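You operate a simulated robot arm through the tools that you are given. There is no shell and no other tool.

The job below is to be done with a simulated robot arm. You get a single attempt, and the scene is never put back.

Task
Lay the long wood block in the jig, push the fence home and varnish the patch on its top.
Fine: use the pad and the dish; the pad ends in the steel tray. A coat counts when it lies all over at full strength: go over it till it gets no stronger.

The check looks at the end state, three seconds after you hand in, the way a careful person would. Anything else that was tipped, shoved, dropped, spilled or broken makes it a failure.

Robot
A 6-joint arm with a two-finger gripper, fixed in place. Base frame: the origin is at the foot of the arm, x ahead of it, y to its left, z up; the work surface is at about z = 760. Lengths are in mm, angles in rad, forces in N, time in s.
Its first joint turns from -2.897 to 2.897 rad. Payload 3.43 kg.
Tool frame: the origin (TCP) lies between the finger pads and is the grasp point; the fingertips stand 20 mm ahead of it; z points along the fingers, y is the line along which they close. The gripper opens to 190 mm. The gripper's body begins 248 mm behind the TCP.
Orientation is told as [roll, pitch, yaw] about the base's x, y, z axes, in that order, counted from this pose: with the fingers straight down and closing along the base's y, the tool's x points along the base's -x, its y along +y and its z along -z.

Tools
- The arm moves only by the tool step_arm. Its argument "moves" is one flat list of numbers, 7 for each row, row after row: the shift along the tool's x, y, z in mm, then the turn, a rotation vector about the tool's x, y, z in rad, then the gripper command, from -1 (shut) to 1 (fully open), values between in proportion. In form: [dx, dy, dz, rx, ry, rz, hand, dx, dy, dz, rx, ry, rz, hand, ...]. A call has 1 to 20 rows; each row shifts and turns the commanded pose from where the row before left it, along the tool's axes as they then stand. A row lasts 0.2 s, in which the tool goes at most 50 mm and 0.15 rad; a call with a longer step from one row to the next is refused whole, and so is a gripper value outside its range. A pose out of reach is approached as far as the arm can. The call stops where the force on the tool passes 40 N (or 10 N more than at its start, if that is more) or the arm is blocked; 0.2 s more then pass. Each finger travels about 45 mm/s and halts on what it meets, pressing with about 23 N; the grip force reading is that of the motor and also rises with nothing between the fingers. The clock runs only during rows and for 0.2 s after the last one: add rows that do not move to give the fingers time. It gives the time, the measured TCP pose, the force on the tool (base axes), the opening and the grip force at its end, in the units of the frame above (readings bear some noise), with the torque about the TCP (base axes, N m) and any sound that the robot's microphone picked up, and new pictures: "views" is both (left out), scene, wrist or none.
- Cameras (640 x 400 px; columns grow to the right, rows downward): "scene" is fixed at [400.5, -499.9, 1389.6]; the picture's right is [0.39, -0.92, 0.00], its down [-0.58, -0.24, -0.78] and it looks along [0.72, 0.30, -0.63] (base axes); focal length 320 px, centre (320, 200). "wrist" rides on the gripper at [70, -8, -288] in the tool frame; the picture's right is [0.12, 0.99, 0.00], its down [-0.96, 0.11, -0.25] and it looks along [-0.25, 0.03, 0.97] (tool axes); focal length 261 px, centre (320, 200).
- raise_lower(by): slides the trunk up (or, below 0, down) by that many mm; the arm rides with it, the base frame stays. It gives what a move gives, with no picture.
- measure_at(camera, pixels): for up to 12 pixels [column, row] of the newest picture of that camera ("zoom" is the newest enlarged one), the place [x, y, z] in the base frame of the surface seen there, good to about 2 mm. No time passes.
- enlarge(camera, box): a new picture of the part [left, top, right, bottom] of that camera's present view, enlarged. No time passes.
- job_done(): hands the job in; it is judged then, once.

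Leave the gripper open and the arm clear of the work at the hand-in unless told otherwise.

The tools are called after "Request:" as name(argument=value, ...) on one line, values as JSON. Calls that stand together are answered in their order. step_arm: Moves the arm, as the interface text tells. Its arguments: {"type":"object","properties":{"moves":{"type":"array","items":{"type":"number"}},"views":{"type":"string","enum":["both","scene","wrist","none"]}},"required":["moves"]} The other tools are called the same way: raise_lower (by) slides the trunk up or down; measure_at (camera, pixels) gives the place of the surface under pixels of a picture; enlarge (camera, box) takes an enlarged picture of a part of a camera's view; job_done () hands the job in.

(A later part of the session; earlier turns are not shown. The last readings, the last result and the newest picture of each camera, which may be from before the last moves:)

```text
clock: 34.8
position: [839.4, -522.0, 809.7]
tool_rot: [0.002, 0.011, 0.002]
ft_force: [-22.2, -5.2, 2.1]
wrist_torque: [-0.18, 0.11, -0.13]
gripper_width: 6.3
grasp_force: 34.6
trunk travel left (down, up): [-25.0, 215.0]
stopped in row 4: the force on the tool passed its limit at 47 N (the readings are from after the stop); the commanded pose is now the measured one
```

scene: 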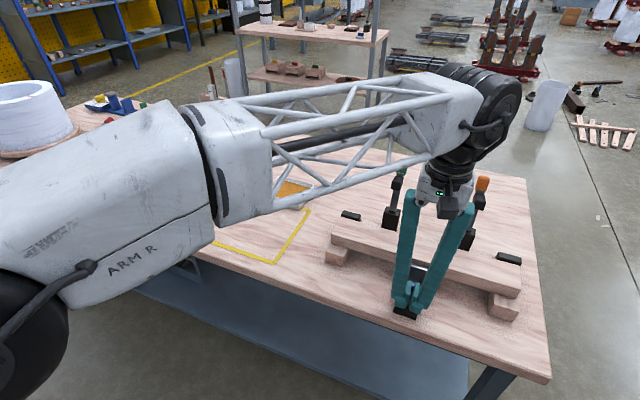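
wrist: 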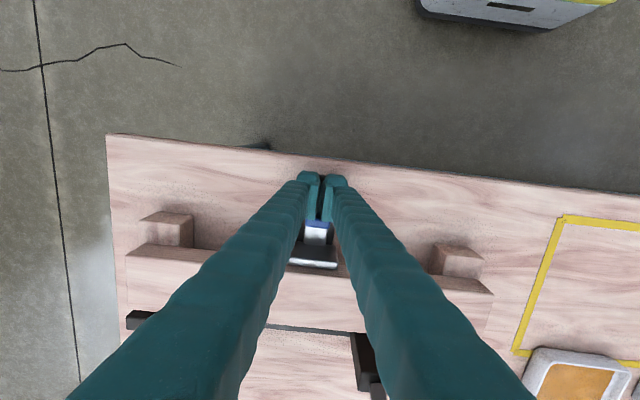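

Force rose to 47 N. I measure the block's edge, the stops and the plate to see whether the block is already against the stops.

Request:
enlarge(camera="wrist", box=[100, 190, 500, 400])

Request:
enlarge(camera="scene", box=[320, 190, 540, 330])

Request:
measure_at(camera="wrist", pixels=[[128, 252], [140, 310], [148, 312], [493, 292], [485, 325], [345, 275], [320, 260], [320, 267], [320, 330], [150, 320], [300, 330], [318, 225]])

Request:
measure_at(camera="scene", pixels=[[333, 235], [345, 223], [350, 216], [508, 258], [520, 290], [523, 277], [440, 262], [430, 240], [400, 240], [355, 220], [500, 262], [360, 226]])

```text
1.60 times, centred on (300, 295) of wrist
```

zoom: 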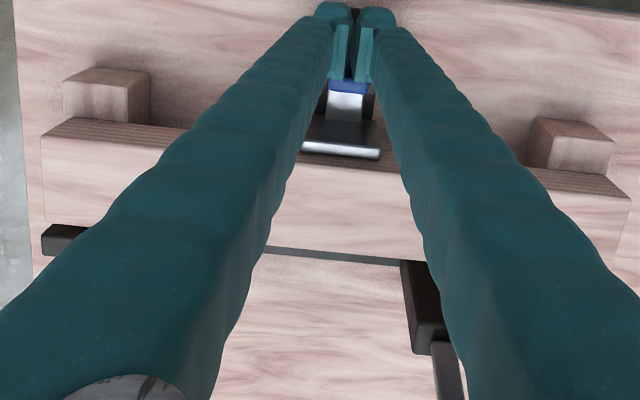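

```text
2.86 times, centred on (430, 260) of scene
```

zoom: 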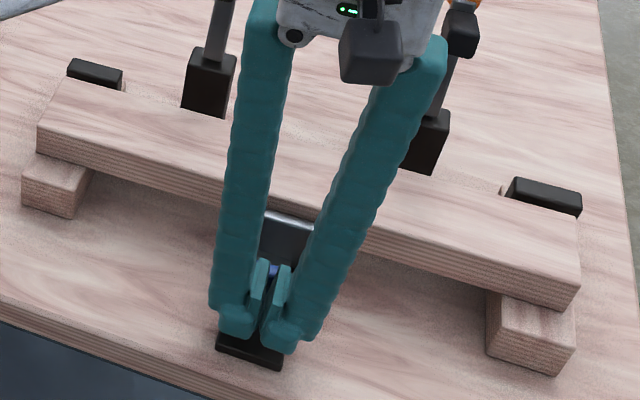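

```text
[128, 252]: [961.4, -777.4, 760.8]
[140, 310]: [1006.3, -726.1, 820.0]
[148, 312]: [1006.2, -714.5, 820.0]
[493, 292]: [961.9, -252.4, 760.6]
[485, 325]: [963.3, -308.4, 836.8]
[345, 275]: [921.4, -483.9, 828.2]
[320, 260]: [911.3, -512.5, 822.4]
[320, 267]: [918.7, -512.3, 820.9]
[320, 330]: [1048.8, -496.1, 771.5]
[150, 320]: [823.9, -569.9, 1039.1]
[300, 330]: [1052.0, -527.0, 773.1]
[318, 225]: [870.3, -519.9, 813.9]
```

```text
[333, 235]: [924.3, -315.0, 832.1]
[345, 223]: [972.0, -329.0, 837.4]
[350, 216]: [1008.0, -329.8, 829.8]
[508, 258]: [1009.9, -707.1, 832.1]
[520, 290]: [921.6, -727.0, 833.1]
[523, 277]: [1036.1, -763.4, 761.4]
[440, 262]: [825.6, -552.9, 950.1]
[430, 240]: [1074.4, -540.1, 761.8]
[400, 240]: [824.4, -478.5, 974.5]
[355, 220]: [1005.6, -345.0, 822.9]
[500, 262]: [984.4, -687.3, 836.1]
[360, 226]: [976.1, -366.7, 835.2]
```

The block moved ~8 mm; I check the gap between its far edge and the stops in the newest zoom.

Request:
measure_at(camera="zoom", pixels=[[75, 84], [85, 84], [100, 90], [120, 95], [115, 86], [505, 205], [520, 212], [545, 216], [570, 222], [500, 195], [480, 198], [300, 140]])

Request:
enlarge(camera="scene", box=[325, 195, 385, 245])

Request:
enlarge(camera="scene", box=[475, 245, 535, 295])

```text
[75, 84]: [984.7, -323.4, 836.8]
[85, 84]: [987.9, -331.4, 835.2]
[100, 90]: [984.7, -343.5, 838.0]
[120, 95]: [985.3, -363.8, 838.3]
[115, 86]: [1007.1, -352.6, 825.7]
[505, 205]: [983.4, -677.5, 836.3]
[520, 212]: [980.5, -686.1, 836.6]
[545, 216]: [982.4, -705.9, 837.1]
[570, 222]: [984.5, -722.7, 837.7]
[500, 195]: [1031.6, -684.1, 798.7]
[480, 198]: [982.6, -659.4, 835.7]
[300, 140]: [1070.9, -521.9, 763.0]
```

```text
8.00 times, centred on (355, 220) of scene
```

zoom: 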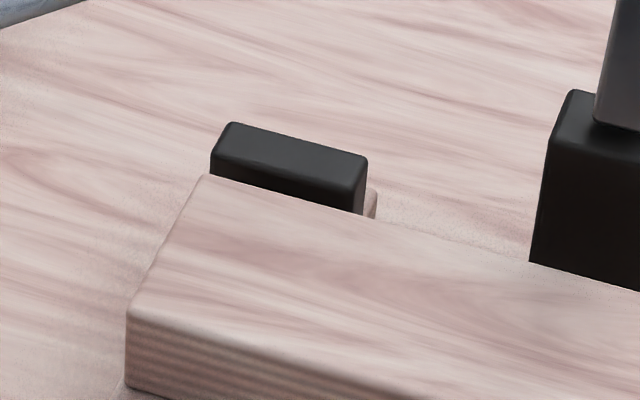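

```text
8.00 times, centred on (505, 270) of scene
```

zoom: 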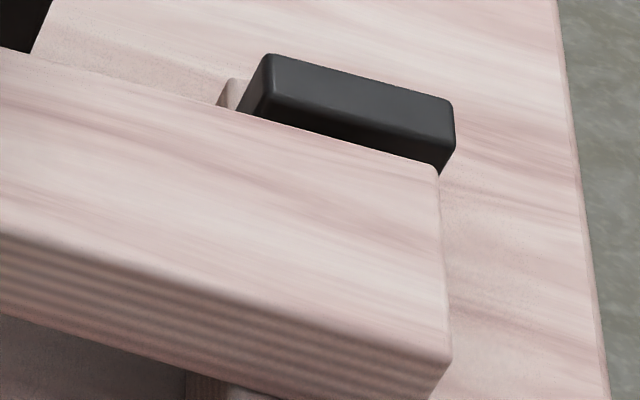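

The block's far face is at x≈989 while the stops are at ≈1006, so about 15 mm remains. I push on gently in 2 mm rows and watch the force.

Request:
step_arm(moves=[-2, 0, 0, 0, 0, 0, -1, -2, 0, 0, 0, 0, 0, -1, -2, 0, 0, 0, 0, 0, -1, -2, 0, 0, 0, 0, 0, -1, 0, 0, 0, 0, 0, 0, -1], views="scene")

```text
clock: 35.2
position: [840.0, -520.0, 808.9]
tool_rot: [0.002, 0.014, 0.003]
ft_force: [-29.0, -10.5, 1.6]
wrist_torque: [-0.16, 0.18, -0.24]
gripper_width: 5.8
grasp_force: 34.1
trunk travel left (down, up): [-25.0, 215.0]
stopped in row 2: the force on the tool passed its limit at 44 N (the readings are from after the stop); the commanded pose is now the measured one
```

scene: 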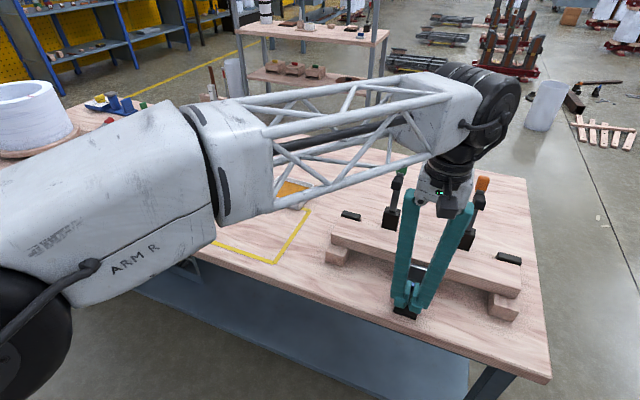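

It is blocked at ~44 N with the fence moved ~44 mm. I look closely at the fence and fingertips.

Request:
enlarge(camera="scene", box=[370, 240, 470, 330])

Request:
enlarge(camera="wrist", box=[260, 160, 380, 290])

```text
4.44 times, centred on (420, 285) of scene
```

zoom: 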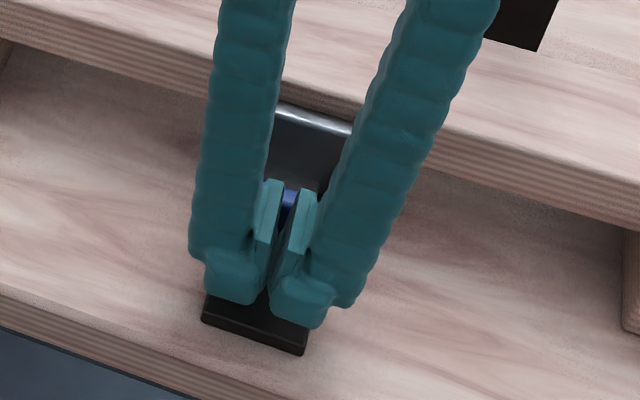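

```text
3.08 times, centred on (320, 225) of wrist
```

zoom: 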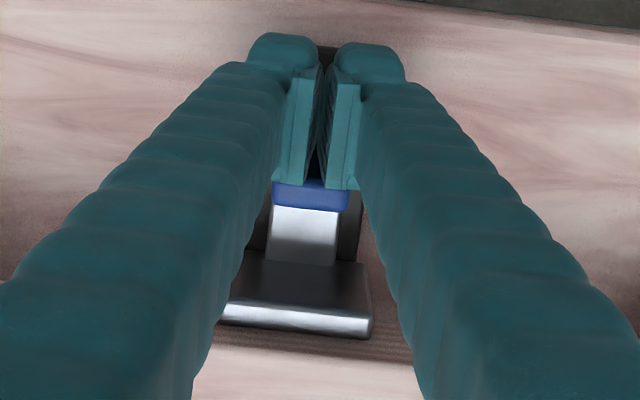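

I back off 25 mm and rise so I can inspect the fence, block and stops.

Request:
step_arm(moves=[10, 0, 0, 0, 0, 0, -1, 15, 0, 0, 0, 0, 0, -1, 0, 0, -40, 0, 0, 0, -1, 0, 0, -40, 0, 0, 0, -1, 40, 0, -20, 0, 0, 0, -0.5, 40, 0, 0, 0, 0, 0, 0, 0, 0, 0, 0, 0, 0, 0.3, 0, 0, 0, 0, 0, 0, 0.3, 0, 0, 0, 0, 0, 0, 0.3])

```text
clock: 37.2
position: [738.6, -519.4, 911.2]
tool_rot: [0.002, 0.011, 0.003]
ft_force: [0.0, 0.9, 0.0]
wrist_torque: [-0.01, -0.04, -0.02]
gripper_width: 103.6
grasp_force: 0.0
trunk travel left (down, up): [-25.0, 215.0]
```

scene: 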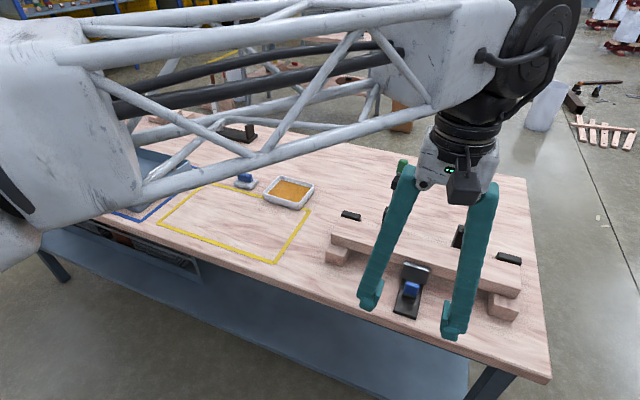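
wrist: 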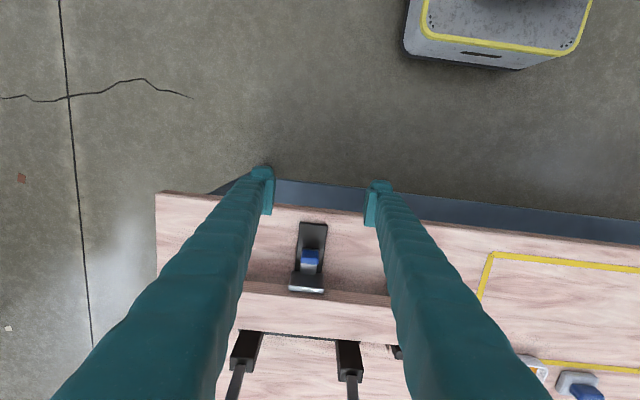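

Request:
enlarge(camera="scene", box=[370, 230, 460, 330])

Request:
enlarge(camera="wrist", box=[270, 200, 360, 310])

Request:
measure_at(camera="scene", pixels=[[402, 268], [415, 266], [428, 270], [416, 274], [411, 285], [410, 292], [405, 310], [397, 314], [418, 262], [420, 258], [390, 260], [450, 275]])

Request:
measure_at(camera="wrist", pixels=[[307, 292], [293, 288], [322, 291], [308, 285], [310, 262], [310, 253], [312, 240], [313, 226], [330, 299], [300, 297], [310, 330], [275, 290]])

```text
4.00 times, centred on (415, 280) of scene
```

zoom: 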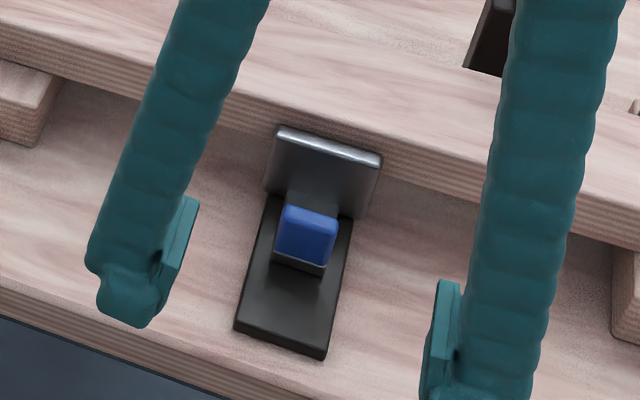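

```text
3.64 times, centred on (315, 255) of wrist
```

zoom: 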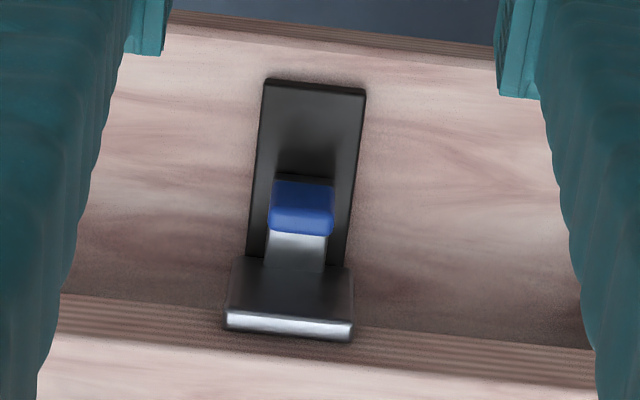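

```text
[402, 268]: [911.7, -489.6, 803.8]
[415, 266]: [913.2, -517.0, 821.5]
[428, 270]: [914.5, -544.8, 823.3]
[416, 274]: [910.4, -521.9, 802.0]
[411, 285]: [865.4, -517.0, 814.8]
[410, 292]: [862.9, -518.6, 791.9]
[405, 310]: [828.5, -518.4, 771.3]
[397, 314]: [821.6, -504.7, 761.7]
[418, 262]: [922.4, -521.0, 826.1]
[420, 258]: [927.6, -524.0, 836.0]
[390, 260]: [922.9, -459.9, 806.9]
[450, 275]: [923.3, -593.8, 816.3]
```

```text
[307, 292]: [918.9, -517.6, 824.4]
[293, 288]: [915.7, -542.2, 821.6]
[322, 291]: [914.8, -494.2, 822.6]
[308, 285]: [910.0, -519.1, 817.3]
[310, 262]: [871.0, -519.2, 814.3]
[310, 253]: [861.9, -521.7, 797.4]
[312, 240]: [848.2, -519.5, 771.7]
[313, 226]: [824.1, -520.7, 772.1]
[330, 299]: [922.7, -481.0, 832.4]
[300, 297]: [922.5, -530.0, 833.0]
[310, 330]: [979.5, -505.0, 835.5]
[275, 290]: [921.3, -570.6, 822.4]
```

The fence plate front is at ≈920 touching the block's near face (≈922), and the fence will not go further, yet the block's far face is ≈14 mm short of the stops. To find out if the fence is at its end of travel or the block was catching, I'll regrip the block beside the fence and slide it to the stops. First raise the trunk for more low reach.

Request:
raise_lower(by=150)

Request:
step_arm(moves=[0, 0, 0, 0, -0.011, 0, 0.3, 0, 0, 0, 0, 0, -0.15, 0.0, 0, 0, 0, 0, 0, -0.15, -0.05, 0, 0, 0, 0, 0, -0.15, -0.05, 0, 0, 0, 0, 0, -0.15, -0.05, 0, 0, 0, 0, 0, -0.15, -0.05, 0, 0, 0, 0, 0, -0.15, -0.05, 0, 0, 0, 0, 0, -0.15, -0.05, 0, 0, 0, 0, 0, -0.15, -0.05, 0, 0, 0, 0, 0, -0.15, -0.05, 0, 0, 0, 0, 0, -0.15, -0.05, 0, 0, 0, 0, 0, -0.068, -0.05, 0, 0, 0, 0, 0, 0, -0.05], views="none")

```text
clock: 39.0
position: [740.6, -519.5, 1059.4]
tool_rot: [0.001, 0.01, 0.005]
ft_force: [-0.7, 0.2, 0.2]
wrist_torque: [-0.01, 0.0, -0.02]
gripper_width: 123.6
grasp_force: 0.0
trunk travel left (down, up): [-175.0, 65.0]
```

```text
clock: 41.8
position: [738.4, -520.1, 1060.9]
tool_rot: [-0.001, -0.002, 1.574]
ft_force: [-0.1, -0.1, -0.1]
wrist_torque: [0.0, -0.02, -0.01]
gripper_width: 90.0
grasp_force: 0.1
trunk travel left (down, up): [-175.0, 65.0]
```

Now I move to (957, −470) and down to z≈900 above the block beside the fence.

Request:
step_arm(moves=[-10, -40, 30, 0, 0, 0, -0.1, -10, -40, 30, 0, 0, 0, -0.1, -10, -40, 30, 0, 0, 0, -0.1, -10, -40, 30, 0, 0, 0, -0.1, -10, -40, 30, 0, 0, 0, -0.1, 0, -18, 11, 0, 0, 0, -0.1, 0, 0, 0, 0, 0, 0, -0.1])

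```text
refused: row 1 steps farther than a row can; nothing moved
```

That step was just over 50 mm; I split it into smaller rows.

Request:
step_arm(moves=[-8.3, -36.4, 26.8, 0, 0, 0, -0.1, -8.3, -36.4, 26.8, 0, 0, 0, -0.1, -8.3, -36.4, 26.8, 0, 0, 0, -0.1, -8.3, -36.4, 26.8, 0, 0, 0, -0.1, -8.3, -36.4, 26.8, 0, 0, 0, -0.1, -8.3, -36.4, 26.8, 0, 0, 0, -0.1, 0, 0, 0, 0, 0, 0, -0.1])

```text
clock: 43.4
position: [957.6, -471.7, 899.5]
tool_rot: [0.0, 0.001, 1.571]
ft_force: [-0.1, 0.0, -0.3]
wrist_torque: [0.03, 0.04, -0.03]
gripper_width: 85.5
grasp_force: 0.1
trunk travel left (down, up): [-175.0, 65.0]
```

scene: 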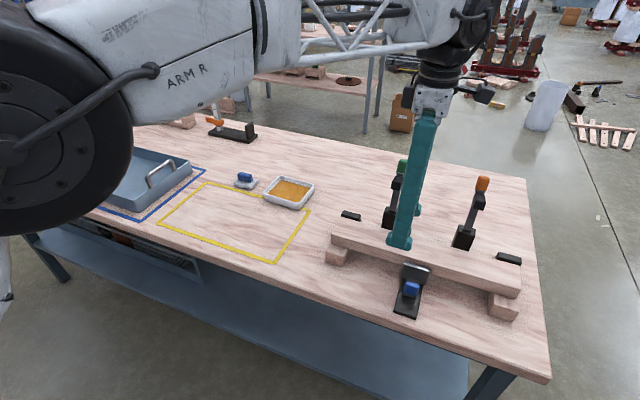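
wrist: 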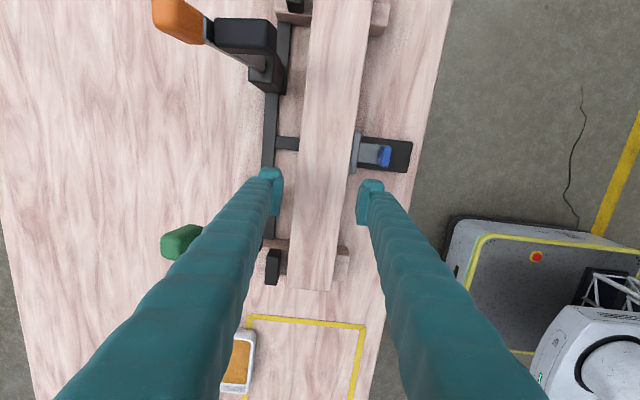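

Reach is fine with the trunk up. I see the gap between block and stop at (278,265). I shift +4 mm in y for fence clearance, descend 72 mm to TCP z≈828 and grip the block.

Request:
step_arm(moves=[-4, 0, 24, 0, 0, 0, -0.1, 0, 0, 24, 0, 0, 0, -0.1, 0, 0, 24, 0, 0, 0, -0.1, 0, 0, 0, 0, 0, 0, -0.1, 0, 0, 0, 0, 0, 0, -0.25, 0, 0, 0, 0, 0, 0, -0.5, 0, 0, 0, 0, 0, 0, -0.5, 0, 0, 0, 0, 0, 0, -0.5])

```text
clock: 45.2
position: [957.2, -467.1, 829.1]
tool_rot: [0.002, 0.0, 1.574]
ft_force: [-4.5, 9.9, 0.5]
wrist_torque: [0.11, 0.06, -0.38]
gripper_width: 69.4
grasp_force: 22.9
trunk travel left (down, up): [-175.0, 65.0]
```

scene: 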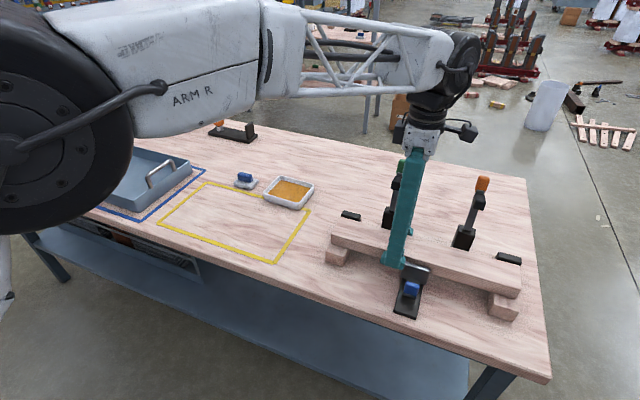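
wrist: 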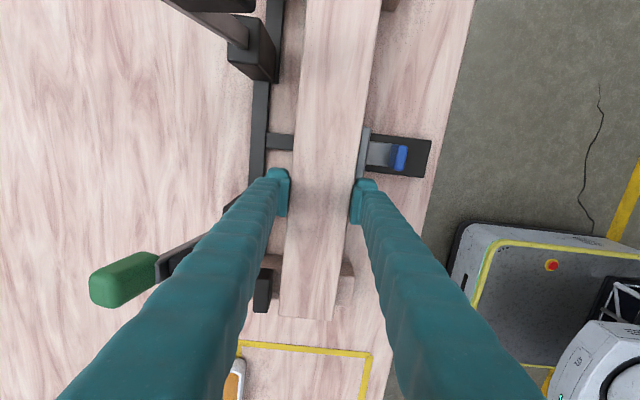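

Gripped (69.4 mm, 23 N; some side force from squaring up). I slide the block +x in 2 mm rows and watch the force.

Request:
step_arm(moves=[0, -2, 0, 0, 0, 0, -0.5, 0, -2, 0, 0, 0, 0, -0.5, 0, -2, 0, 0, 0, 0, -0.5, 0, -2, 0, 0, 0, 0, -0.5, 0, 0, 0, 0, 0, 0, -0.5])

```text
clock: 46.4
position: [963.5, -467.4, 829.6]
tool_rot: [0.0, -0.002, 1.57]
ft_force: [-17.4, 12.2, 5.8]
wrist_torque: [0.08, -0.05, 0.52]
gripper_width: 69.2
grasp_force: 23.5
trunk travel left (down, up): [-175.0, 65.0]
```

scene: 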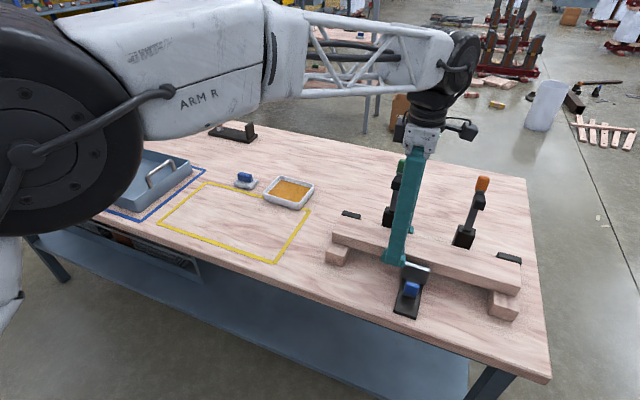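
wrist: 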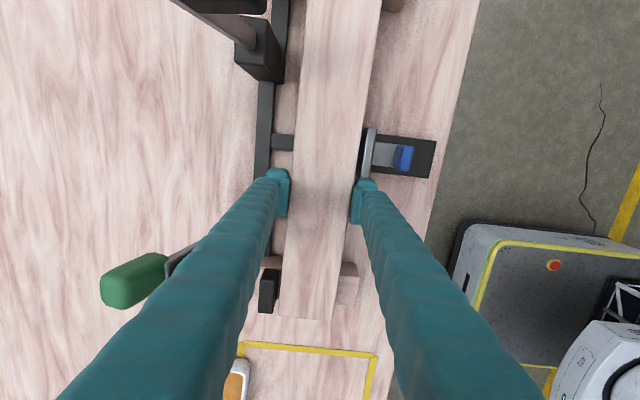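

The block slides (17 N with some downward press). I ease up 0.8 mm and push on in 2 mm rows to the stops.

Request:
step_arm(moves=[0, -1, -0.8, 0, 0, 0, -0.5, 0, -2, 0, 0, 0, 0, -0.5, 0, -2, 0, 0, 0, 0, -0.5, 0, -2, 0, 0, 0, 0, -0.5, 0, -2, 0, 0, 0, 0, -0.5, 0, 0, 0, 0, 0, 0, -0.5])

```text
clock: 47.0
position: [964.4, -467.7, 828.0]
tool_rot: [0.005, -0.004, 1.57]
ft_force: [-13.1, 5.7, 7.6]
wrist_torque: [-0.01, -0.42, 0.31]
gripper_width: 69.0
grasp_force: 22.8
trunk travel left (down, up): [-175.0, 65.0]
stopped in row 2: the force on the tool passed its limit at 42 N (the readings are from after the stop); the commanded pose is now the measured one
```

scene: 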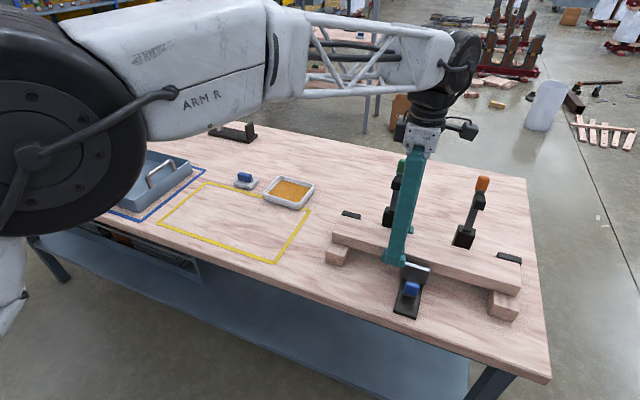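
wrist: 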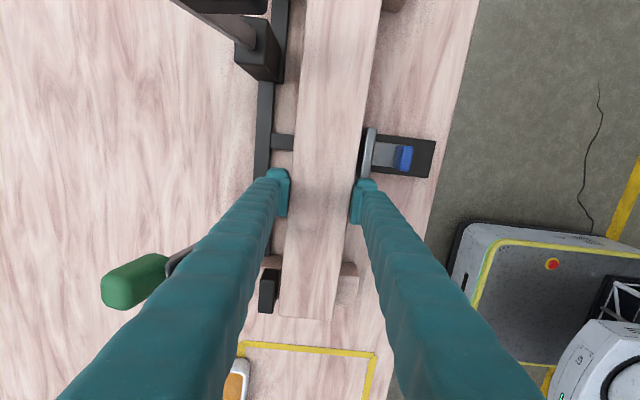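

Stopped at 42 N. I check whether the block met the stops or whether a finger touches the green clamp.

Request:
enlarge(camera="scene", box=[325, 195, 445, 285])

Request:
measure_at(camera="zoom", pixels=[[100, 110], [70, 130], [120, 120], [105, 98], [90, 125], [150, 135], [330, 150], [400, 110], [330, 190], [310, 140], [540, 210], [560, 205]])

Request:
measure_at(camera="wrist", pixels=[[281, 275], [285, 290], [275, 290], [291, 100], [297, 20], [270, 262], [365, 160], [357, 130], [243, 200], [265, 50], [283, 318], [333, 320]])

```text
4.44 times, centred on (385, 240) of scene
```

zoom: 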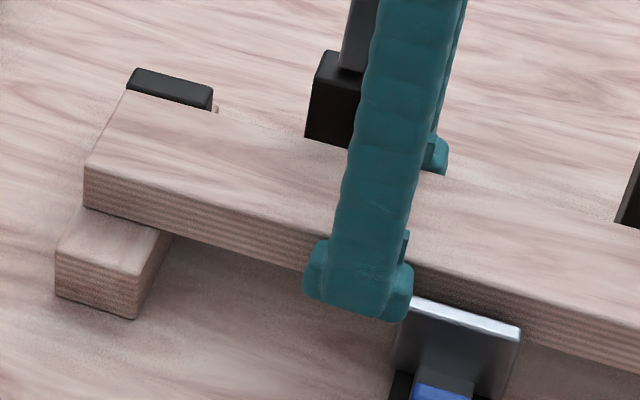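

```text
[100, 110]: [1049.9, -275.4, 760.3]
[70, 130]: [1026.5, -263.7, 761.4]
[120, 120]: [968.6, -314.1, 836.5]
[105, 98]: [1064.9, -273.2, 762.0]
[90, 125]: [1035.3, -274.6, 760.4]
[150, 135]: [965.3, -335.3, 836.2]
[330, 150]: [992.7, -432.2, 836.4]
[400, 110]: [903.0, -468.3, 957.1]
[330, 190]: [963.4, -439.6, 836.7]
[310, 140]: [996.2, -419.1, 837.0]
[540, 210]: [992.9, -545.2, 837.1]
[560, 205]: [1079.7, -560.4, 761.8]
```

```text
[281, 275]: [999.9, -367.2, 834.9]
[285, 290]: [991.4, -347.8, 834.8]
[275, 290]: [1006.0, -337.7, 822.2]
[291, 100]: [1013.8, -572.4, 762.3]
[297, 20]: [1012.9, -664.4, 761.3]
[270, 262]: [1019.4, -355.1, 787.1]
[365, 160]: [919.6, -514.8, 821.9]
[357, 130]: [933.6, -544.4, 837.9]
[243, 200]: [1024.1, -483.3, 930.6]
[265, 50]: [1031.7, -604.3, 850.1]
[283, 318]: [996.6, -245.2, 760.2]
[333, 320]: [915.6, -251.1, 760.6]
```

Request:
enlarge(camera="scene", box=[475, 240, 535, 300])

Request:
measure_at(camera="zoom", pixels=[[300, 120], [350, 135], [400, 150], [420, 165], [330, 90], [380, 105], [300, 130], [250, 118], [150, 90], [350, 118], [380, 128], [410, 135]])

Request:
enlarge(camera="scene", box=[330, 195, 380, 245])

Request:
measure_at(camera="zoom", pixels=[[170, 170], [200, 180], [250, 190], [300, 205], [340, 215], [170, 200], [200, 205], [250, 215], [300, 225], [350, 235], [220, 150], [280, 160]])

```text
6.67 times, centred on (505, 270) of scene
```

zoom: 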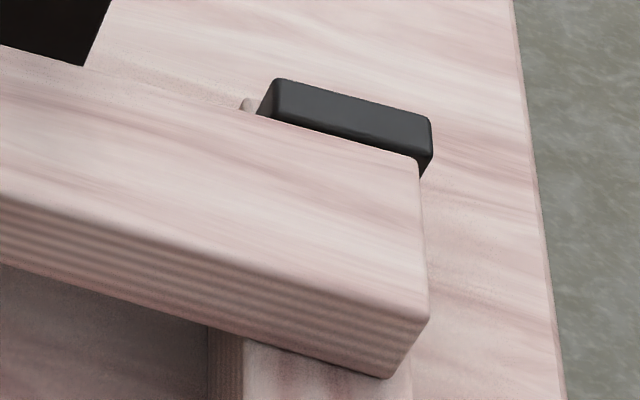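

```text
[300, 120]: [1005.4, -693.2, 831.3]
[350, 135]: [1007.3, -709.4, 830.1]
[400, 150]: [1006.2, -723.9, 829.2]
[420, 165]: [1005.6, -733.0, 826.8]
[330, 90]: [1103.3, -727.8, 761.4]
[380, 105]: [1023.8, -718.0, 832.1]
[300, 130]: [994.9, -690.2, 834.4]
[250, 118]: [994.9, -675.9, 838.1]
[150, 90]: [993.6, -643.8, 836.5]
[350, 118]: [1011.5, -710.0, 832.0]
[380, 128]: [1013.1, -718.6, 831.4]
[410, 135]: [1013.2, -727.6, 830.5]
```

```text
8.00 times, centred on (355, 220) of scene
```

zoom: 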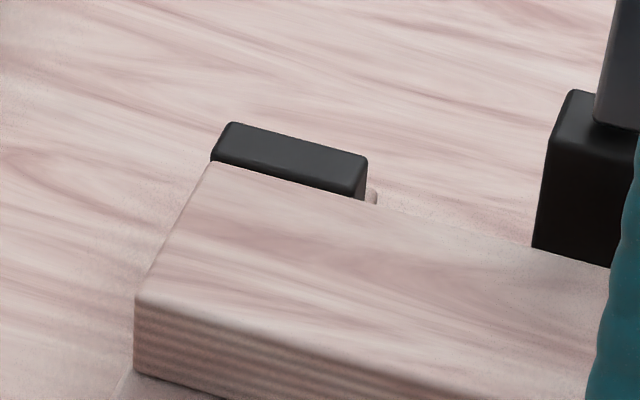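

```text
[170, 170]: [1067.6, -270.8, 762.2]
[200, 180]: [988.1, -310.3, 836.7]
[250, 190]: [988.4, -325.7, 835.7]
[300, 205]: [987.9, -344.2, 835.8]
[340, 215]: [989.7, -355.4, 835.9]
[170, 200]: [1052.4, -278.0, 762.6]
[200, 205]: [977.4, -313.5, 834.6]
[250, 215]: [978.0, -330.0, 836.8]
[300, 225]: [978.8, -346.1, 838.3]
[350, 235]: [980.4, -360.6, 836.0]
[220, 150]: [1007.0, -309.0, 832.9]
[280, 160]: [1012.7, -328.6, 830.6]
```

The far finger's upper part is next to the green clamp's black head (x≈1015–1025, z≈950), which is what stopped me — not the stops (the block is still ~5 mm off). I back off 5 mm, open only slightly and rise straight up.

Request:
step_arm(moves=[0, 2.5, 0, 0, 0, 0, -0.5, 0, 2.5, 0, 0, 0, 0, -0.5, 0, 0, 0, 0, 0, 0, -0.22, 0, 0, 0, 0, 0, 0, -0.2, 0, 0, 0, 0, 0, 0, -0.2])

```text
clock: 48.2
position: [960.0, -466.8, 827.4]
tool_rot: [0.004, -0.003, 1.571]
ft_force: [-0.4, 0.6, -1.4]
wrist_torque: [0.0, 0.0, 0.03]
gripper_width: 75.6
grasp_force: 0.1
trunk travel left (down, up): [-175.0, 65.0]
```

scene: 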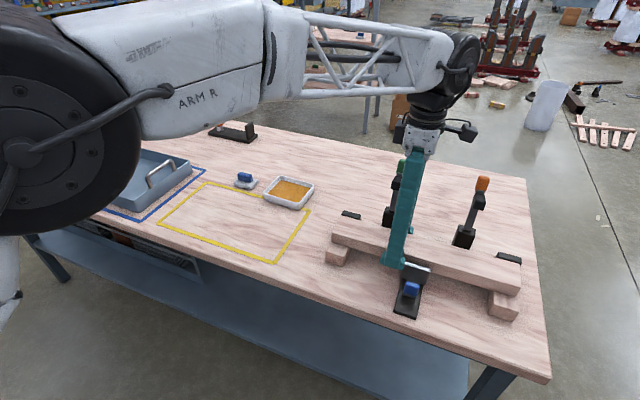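
wrist: 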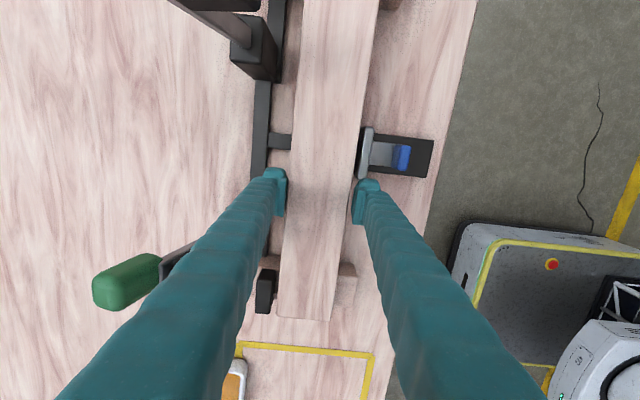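

All contact forces are gone. I rise straight up 100 mm, then draw back to x≈860.

Request:
step_arm(moves=[0, 0, -15, 0, 0, 0, -0.2, 0, 0, -25, 0, 0, 0, -0.2, 0, 0, -30, 0, 0, 0, -0.2, 0, 0, -30, 0, 0, 0, -0.2, 0, 45, -10, 0, 0, 0, -0.2, 0, 45, -10, 0, 0, 0, 0.1, 16, 10, 0, 0, 0, 0, 0.15, 16, 0, 0, 0, 0, 0.15, 0.15, 16, 0, 0, 0, 0, 0.15, 0.15, 0, 0, 0, 0, 0, 0.15, 0.15, 0, 0, 0, 0, 0, 0.15, 0.15, 0, 0, 0, 0, 0, 0.15, 0.15, 0, 0, 0, 0, 0, 0.15, 0.15, 0, 0, 0, 0, 0, 0.15, 0.15, 0, 0, 0, 0, 0, 0.15, 0.15, 0, 0, 0, 0, 0, 0.15, 0.15, 0, 0, 0, 0, 0, 0.15, 0.15, 0, 0, 0, 0, 0, 0.072, 0.15, 0, 0, 0, 0, 0, 0, 0.15])

```text
clock: 52.2
position: [857.9, -514.0, 948.1]
tool_rot: [0.003, 0.004, -0.002]
ft_force: [0.0, 0.8, -0.3]
wrist_torque: [0.02, 0.01, 0.02]
gripper_width: 109.2
grasp_force: 0.0
trunk travel left (down, up): [-175.0, 65.0]
```

scene: 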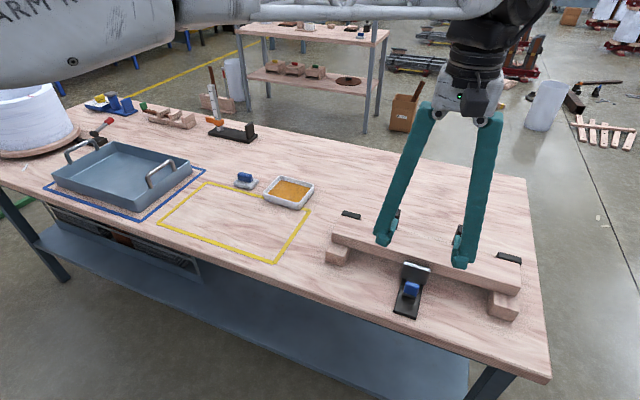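
wrist: 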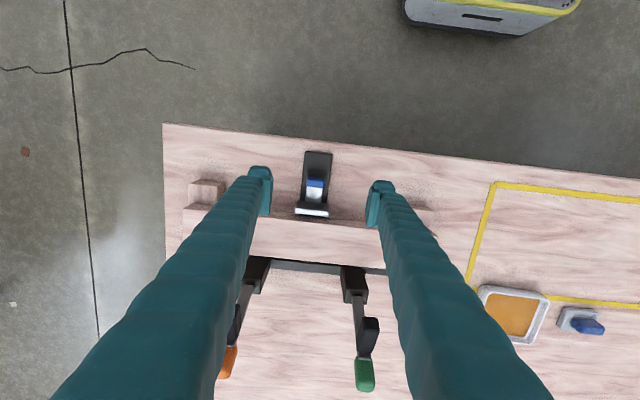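

Both clamps look upright. Now with fingers 109 mm apart straddling the fence plate, I descend in front of the block's near face: to (878, −521), TCP z≈833 (fingertips ≈813).

Request:
step_arm(moves=[-20, -7, 20, 0, 0, 0, 0.15, 0, 0, 35, 0, 0, 0, 0.15, 0, 0, 35, 0, 0, 0, 0.15, 0, 0, 25, 0, 0, 0, 0.15, 0, 0, 0, 0, 0, 0, 0.15])

```text
clock: 53.4
position: [879.0, -520.1, 835.0]
tool_rot: [0.004, 0.002, -0.001]
ft_force: [0.5, -0.3, 0.0]
wrist_torque: [-0.02, 0.0, 0.0]
gripper_width: 109.2
grasp_force: 0.0
trunk travel left (down, up): [-175.0, 65.0]
```

scene: 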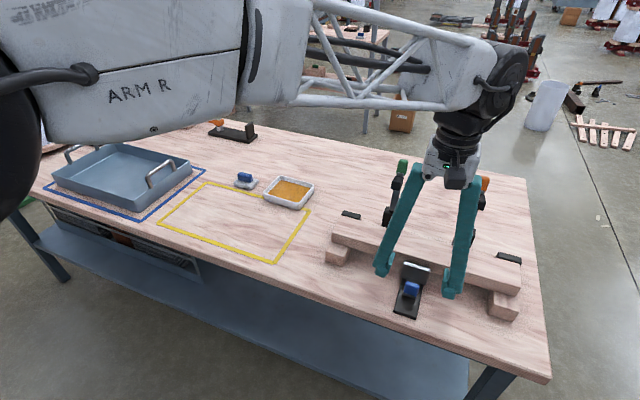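
wrist: 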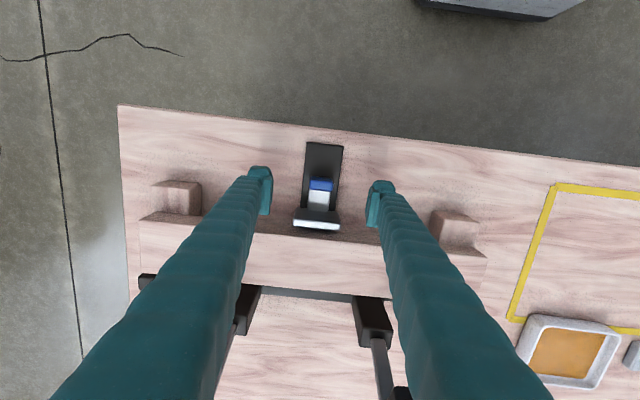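

Fingers straddle the fence, both facing the block's near face. I advance 22 mm, then push in 2 mm rows until the stops resist.

Request:
step_arm(moves=[-6, 0, 0, 0, 0, 0, 0.15, -6, 0, 0, 0, 0, 0, 0.15, -6, 0, 0, 0, 0, 0, 0.15, -4, 0, 0, 0, 0, 0, 0.15, -2, 0, 0, 0, 0, 0, 0.15, -2, 0, 0, 0, 0, 0, 0.15, -2, 0, 0, 0, 0, 0, 0.15, -2, 0, 0, 0, 0, 0, 0.15, -2, 0, 0, 0, 0, 0, 0.15, -2, 0, 0, 0, 0, 0, 0.15, -2, 0, 0, 0, 0, 0, 0.15])

```text
clock: 55.8
position: [912.1, -520.9, 833.9]
tool_rot: [0.004, 0.006, -0.001]
ft_force: [-18.7, 5.0, -0.8]
wrist_torque: [0.02, 0.1, 0.33]
gripper_width: 109.1
grasp_force: 0.0
trunk travel left (down, up): [-175.0, 65.0]
```

scene: 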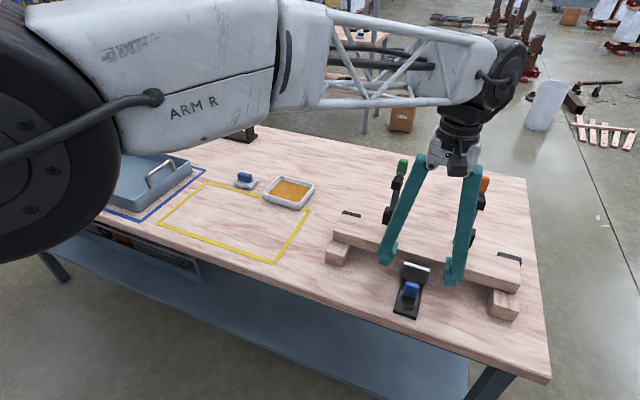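
wrist: 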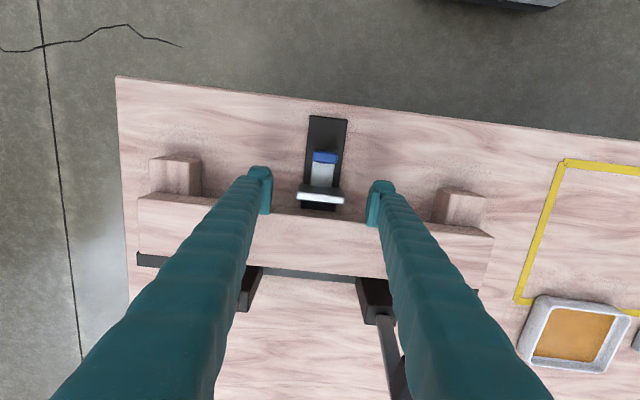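

The block is at about x 933–1003 with 19 N. I push a few more 1.5 mm rows to seat it on the stops.

Request:
step_arm(moves=[-1.5, 0, 0, 0, 0, 0, 0.15, -1.5, 0, 0, 0, 0, 0, 0.15, -1.5, 0, 0, 0, 0, 0, 0.15, -1.5, 0, 0, 0, 0, 0, 0.15, 0, 0, 0, 0, 0, 0, 0.15])

```text
clock: 56.3
position: [912.8, -521.4, 832.3]
tool_rot: [0.006, 0.009, 0.0]
ft_force: [-13.7, 0.0, 2.7]
wrist_torque: [-0.28, 0.02, 0.09]
gripper_width: 109.3
grasp_force: 0.1
trunk travel left (down, up): [-175.0, 65.0]
stopped in row 2: the force on the tool passed its limit at 43 N (the readings are from after the stop); the commanded pose is now the measured one
```

scene: 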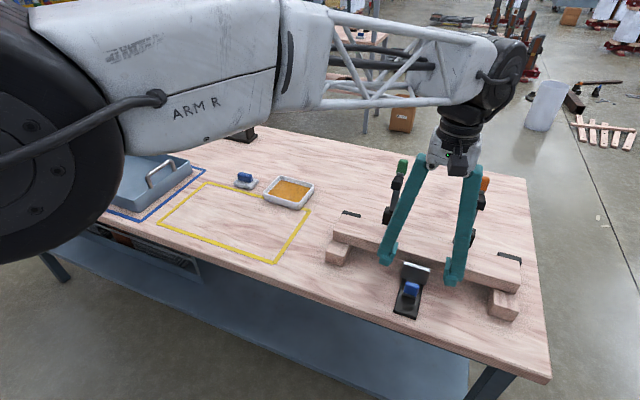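
wrist: 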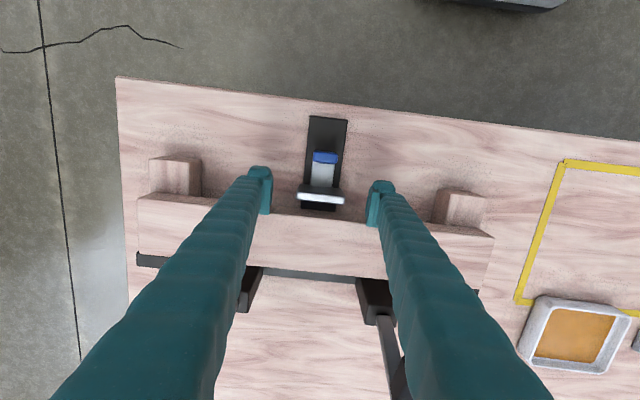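

Firm resistance at 43 N: I check the ends against the stops.

Request:
enlarge(camera="wrist", box=[110, 150, 510, 330])

Request:
enlarge(camera="scene", box=[320, 195, 540, 325])

Request:
measure_at(camera="wrist", pixels=[[150, 250], [150, 256], [145, 264], [480, 282], [472, 292], [150, 200], [480, 230], [320, 218], [320, 200], [320, 192], [240, 265], [380, 285]])

```text
1.60 times, centred on (310, 240) of wrist
```

zoom: 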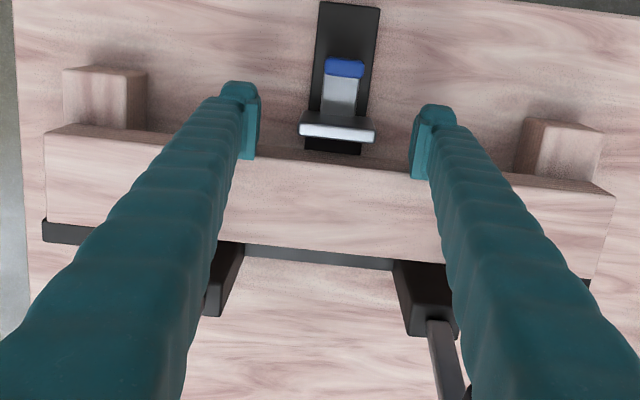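

```text
2.91 times, centred on (430, 260) of scene
```

zoom: 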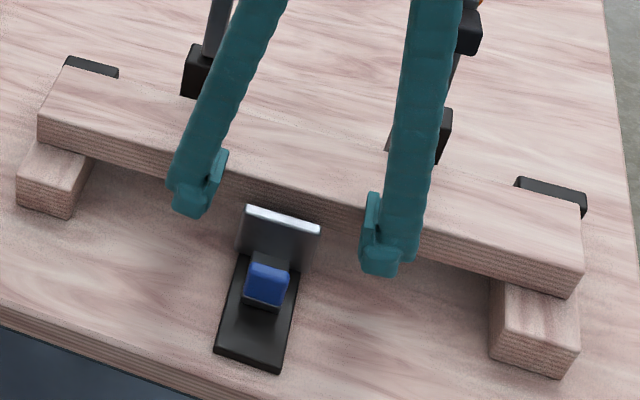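

```text
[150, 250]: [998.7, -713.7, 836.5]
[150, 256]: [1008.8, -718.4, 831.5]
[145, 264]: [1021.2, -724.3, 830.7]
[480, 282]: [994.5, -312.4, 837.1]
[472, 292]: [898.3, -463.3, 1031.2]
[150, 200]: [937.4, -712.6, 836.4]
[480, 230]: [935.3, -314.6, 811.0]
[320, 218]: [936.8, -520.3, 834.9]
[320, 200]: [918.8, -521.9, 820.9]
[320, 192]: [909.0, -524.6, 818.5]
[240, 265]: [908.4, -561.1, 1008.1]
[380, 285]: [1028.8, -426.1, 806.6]
```

The block is now seated: near face ≈936, far face against the stops at ≈1006. I back off, rise, close the fingers and go behind the knob again (its back is now at x≈861) to push the fence on if it will move.

Request:
step_arm(moves=[8, 0, 0, 0, 0, 0, 0.15, 0, 0, -30, 0.006, -0.009, 0, 0.15, 0, 0, -30, 0, 0, 0, 0.15, 45, 0, -15, 0, 0, 0, -0.5, 45, 0, 0, 0, 0, 0, -1, 0, 0, 0, 0, 0, 0, -1, 0, 0, 0, 0, 0, 0, -1, 0, 0, 0, 0, 0, 0, -1, 0, 0, 0, 0, 0, 0, -1, 0, 0, 30, 0, 0, 0, -1, 0, 0, 30, 0, 0, 0, -1, 0, 0, 33, 0, 0, 0, -1, 0, 0, 0, 0, 0, 0, -1])

```text
clock: 59.1
position: [816.2, -520.0, 813.1]
tool_rot: [0.001, 0.003, -0.001]
ft_force: [-0.2, -0.2, -0.1]
wrist_torque: [0.01, -0.04, 0.03]
gripper_width: 0.0
grasp_force: 22.9
trunk travel left (down, up): [-175.0, 65.0]
```

scene: 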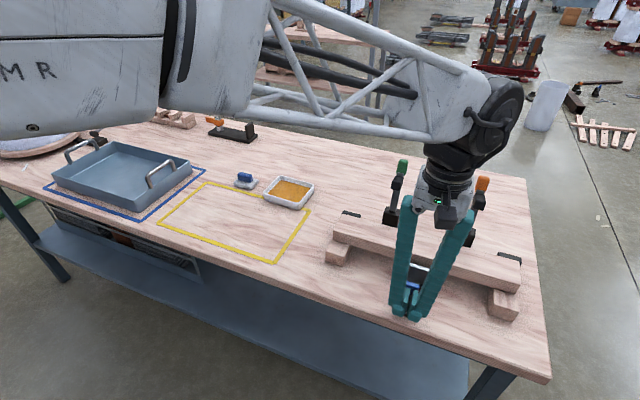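
wrist: 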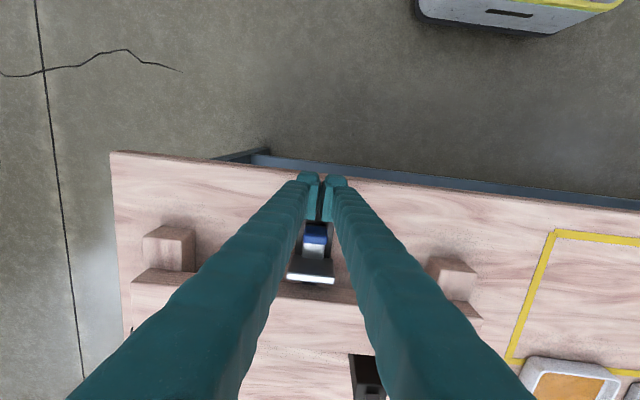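

Fingers are behind the knob. I lower 3 mm and push in +x: 20 mm, then 2–3 mm rows.

Request:
step_arm(moves=[-5, 0, 3, 0, 0, 0, -1, -5, 0, 0, 0, 0, 0, -1, -5, 0, 0, 0, 0, 0, -1, -4, 0, 0, 0, 0, 0, -1, -3, 0, 0, 0, 0, 0, -1, -3, 0, 0, 0, 0, 0, -1, -3, 0, 0, 0, 0, 0, -1, -3, 0, 0, 0, 0, 0, -1, -3, 0, 0, 0, 0, 0, -1, -3, 0, 0, 0, 0, 0, -1, -3, 0, 0, 0, 0, 0, -1])

```text
clock: 60.8
position: [839.3, -520.7, 810.2]
tool_rot: [0.002, 0.008, -0.001]
ft_force: [-21.3, -3.5, 5.2]
wrist_torque: [-0.01, 0.05, -0.07]
gripper_width: 6.1
grasp_force: 34.6
trunk travel left (down, up): [-175.0, 65.0]
stopped in row 8: the force on the tool passed its limit at 46 N (the readings are from after the stop); the commanded pose is now the measured one
```

scene: 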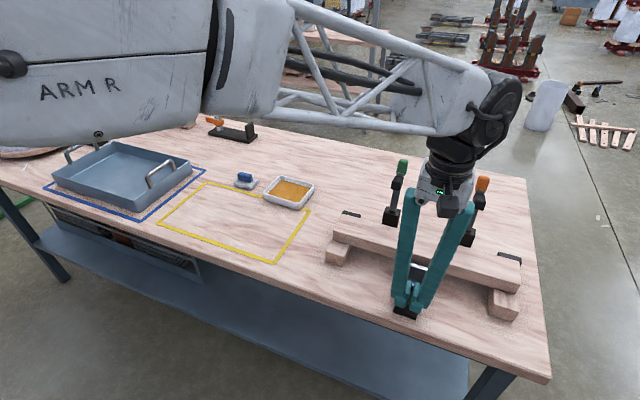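
wrist: 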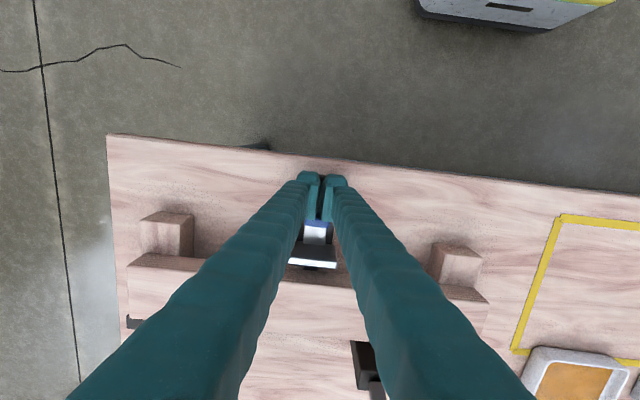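

The fence does not move beyond this (46 N with no block contact), so it is home at its end of travel, the block between it and the stops. I back off, rise, and look at the block's top for the patch.

Request:
step_arm(moves=[12, 0, 0, 0, 0, 0, -1, 10, 0, -20, 0, -0.007, 0, -1, 0, 0, -45, 0, 0, 0, -0.5, 0, 0, -45, 0, 0, 0, 0, 0, 0, -45, 0, 0, 0, 0.5, 0, 0, -45, 0, 0, 0, 1, -45, 0, 0, 0, 0, 0, 1, -45, 0, 0, 0, 0, 0, 1, -30, 0, 0, 0, 0, 0, 1, 0, 0, 0, 0, 0, 0, 1, 0, 0, 0, 0, 0, 0, 1])

```text
clock: 63.2
position: [940.4, -518.3, 1010.4]
tool_rot: [0.002, 0.0, 0.001]
ft_force: [-0.2, 0.3, -0.1]
wrist_torque: [0.02, -0.04, 0.01]
gripper_width: 174.4
grasp_force: 0.1
trunk travel left (down, up): [-175.0, 65.0]
```

scene: 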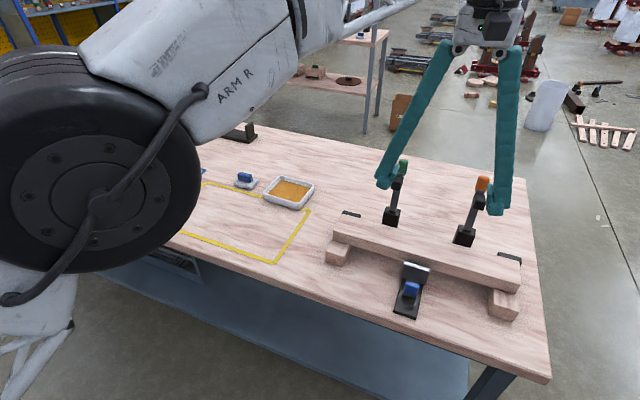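
wrist: 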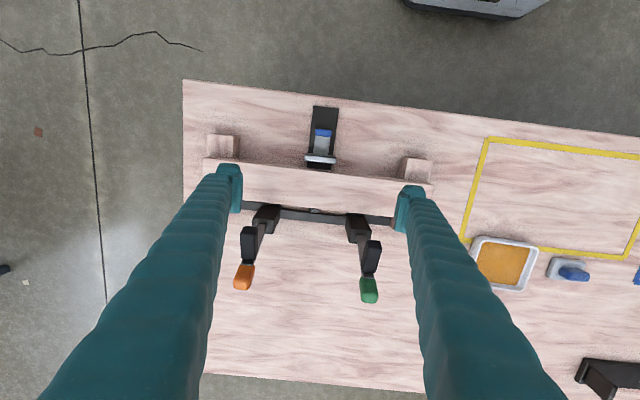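

Request:
enlarge(camera="scene", box=[325, 205, 425, 275])

Request:
enlarge(camera="scene", box=[425, 230, 525, 300])

Request:
enlarge(camera="wrist", box=[200, 150, 440, 230])

Request:
measure_at(camera="scene", pixels=[[403, 162], [482, 183], [397, 183], [478, 200], [388, 216], [464, 236], [388, 205], [464, 226], [397, 196], [474, 215], [416, 268], [410, 288]])

```text
5.71 times, centred on (375, 240) of scene
```

zoom: 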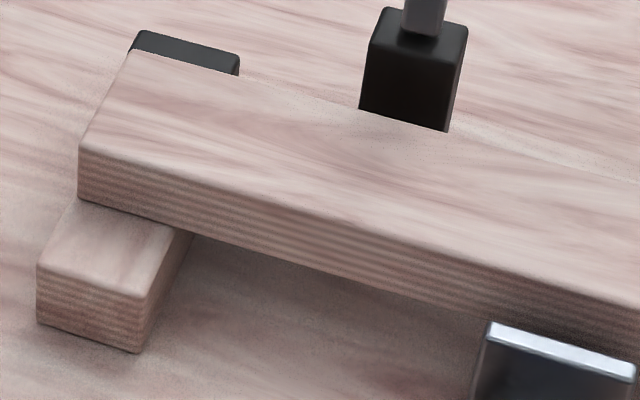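

```text
5.71 times, centred on (475, 265) of scene
```

zoom: 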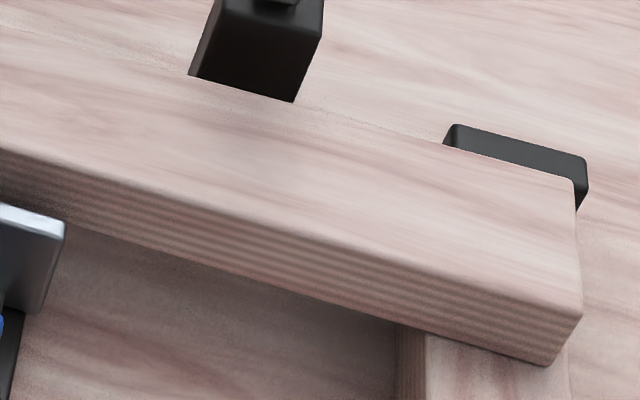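

```text
2.67 times, centred on (320, 190) of wrist
```

zoom: 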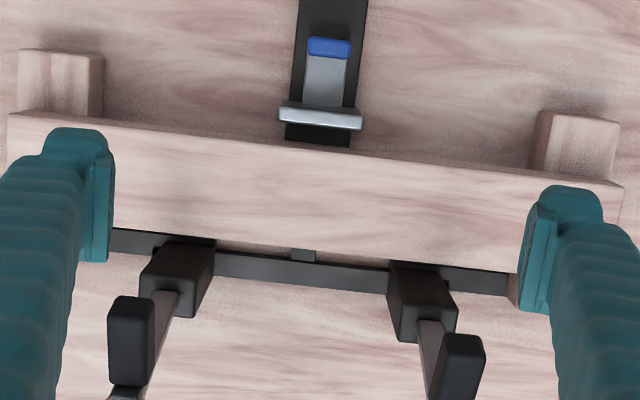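

```text
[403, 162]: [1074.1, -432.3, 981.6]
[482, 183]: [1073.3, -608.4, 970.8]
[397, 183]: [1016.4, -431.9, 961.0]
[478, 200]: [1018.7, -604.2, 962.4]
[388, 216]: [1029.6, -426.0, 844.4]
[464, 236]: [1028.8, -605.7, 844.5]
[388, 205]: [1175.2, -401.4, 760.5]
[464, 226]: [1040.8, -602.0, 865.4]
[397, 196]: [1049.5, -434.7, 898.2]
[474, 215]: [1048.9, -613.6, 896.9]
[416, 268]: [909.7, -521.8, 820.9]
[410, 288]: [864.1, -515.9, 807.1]
```

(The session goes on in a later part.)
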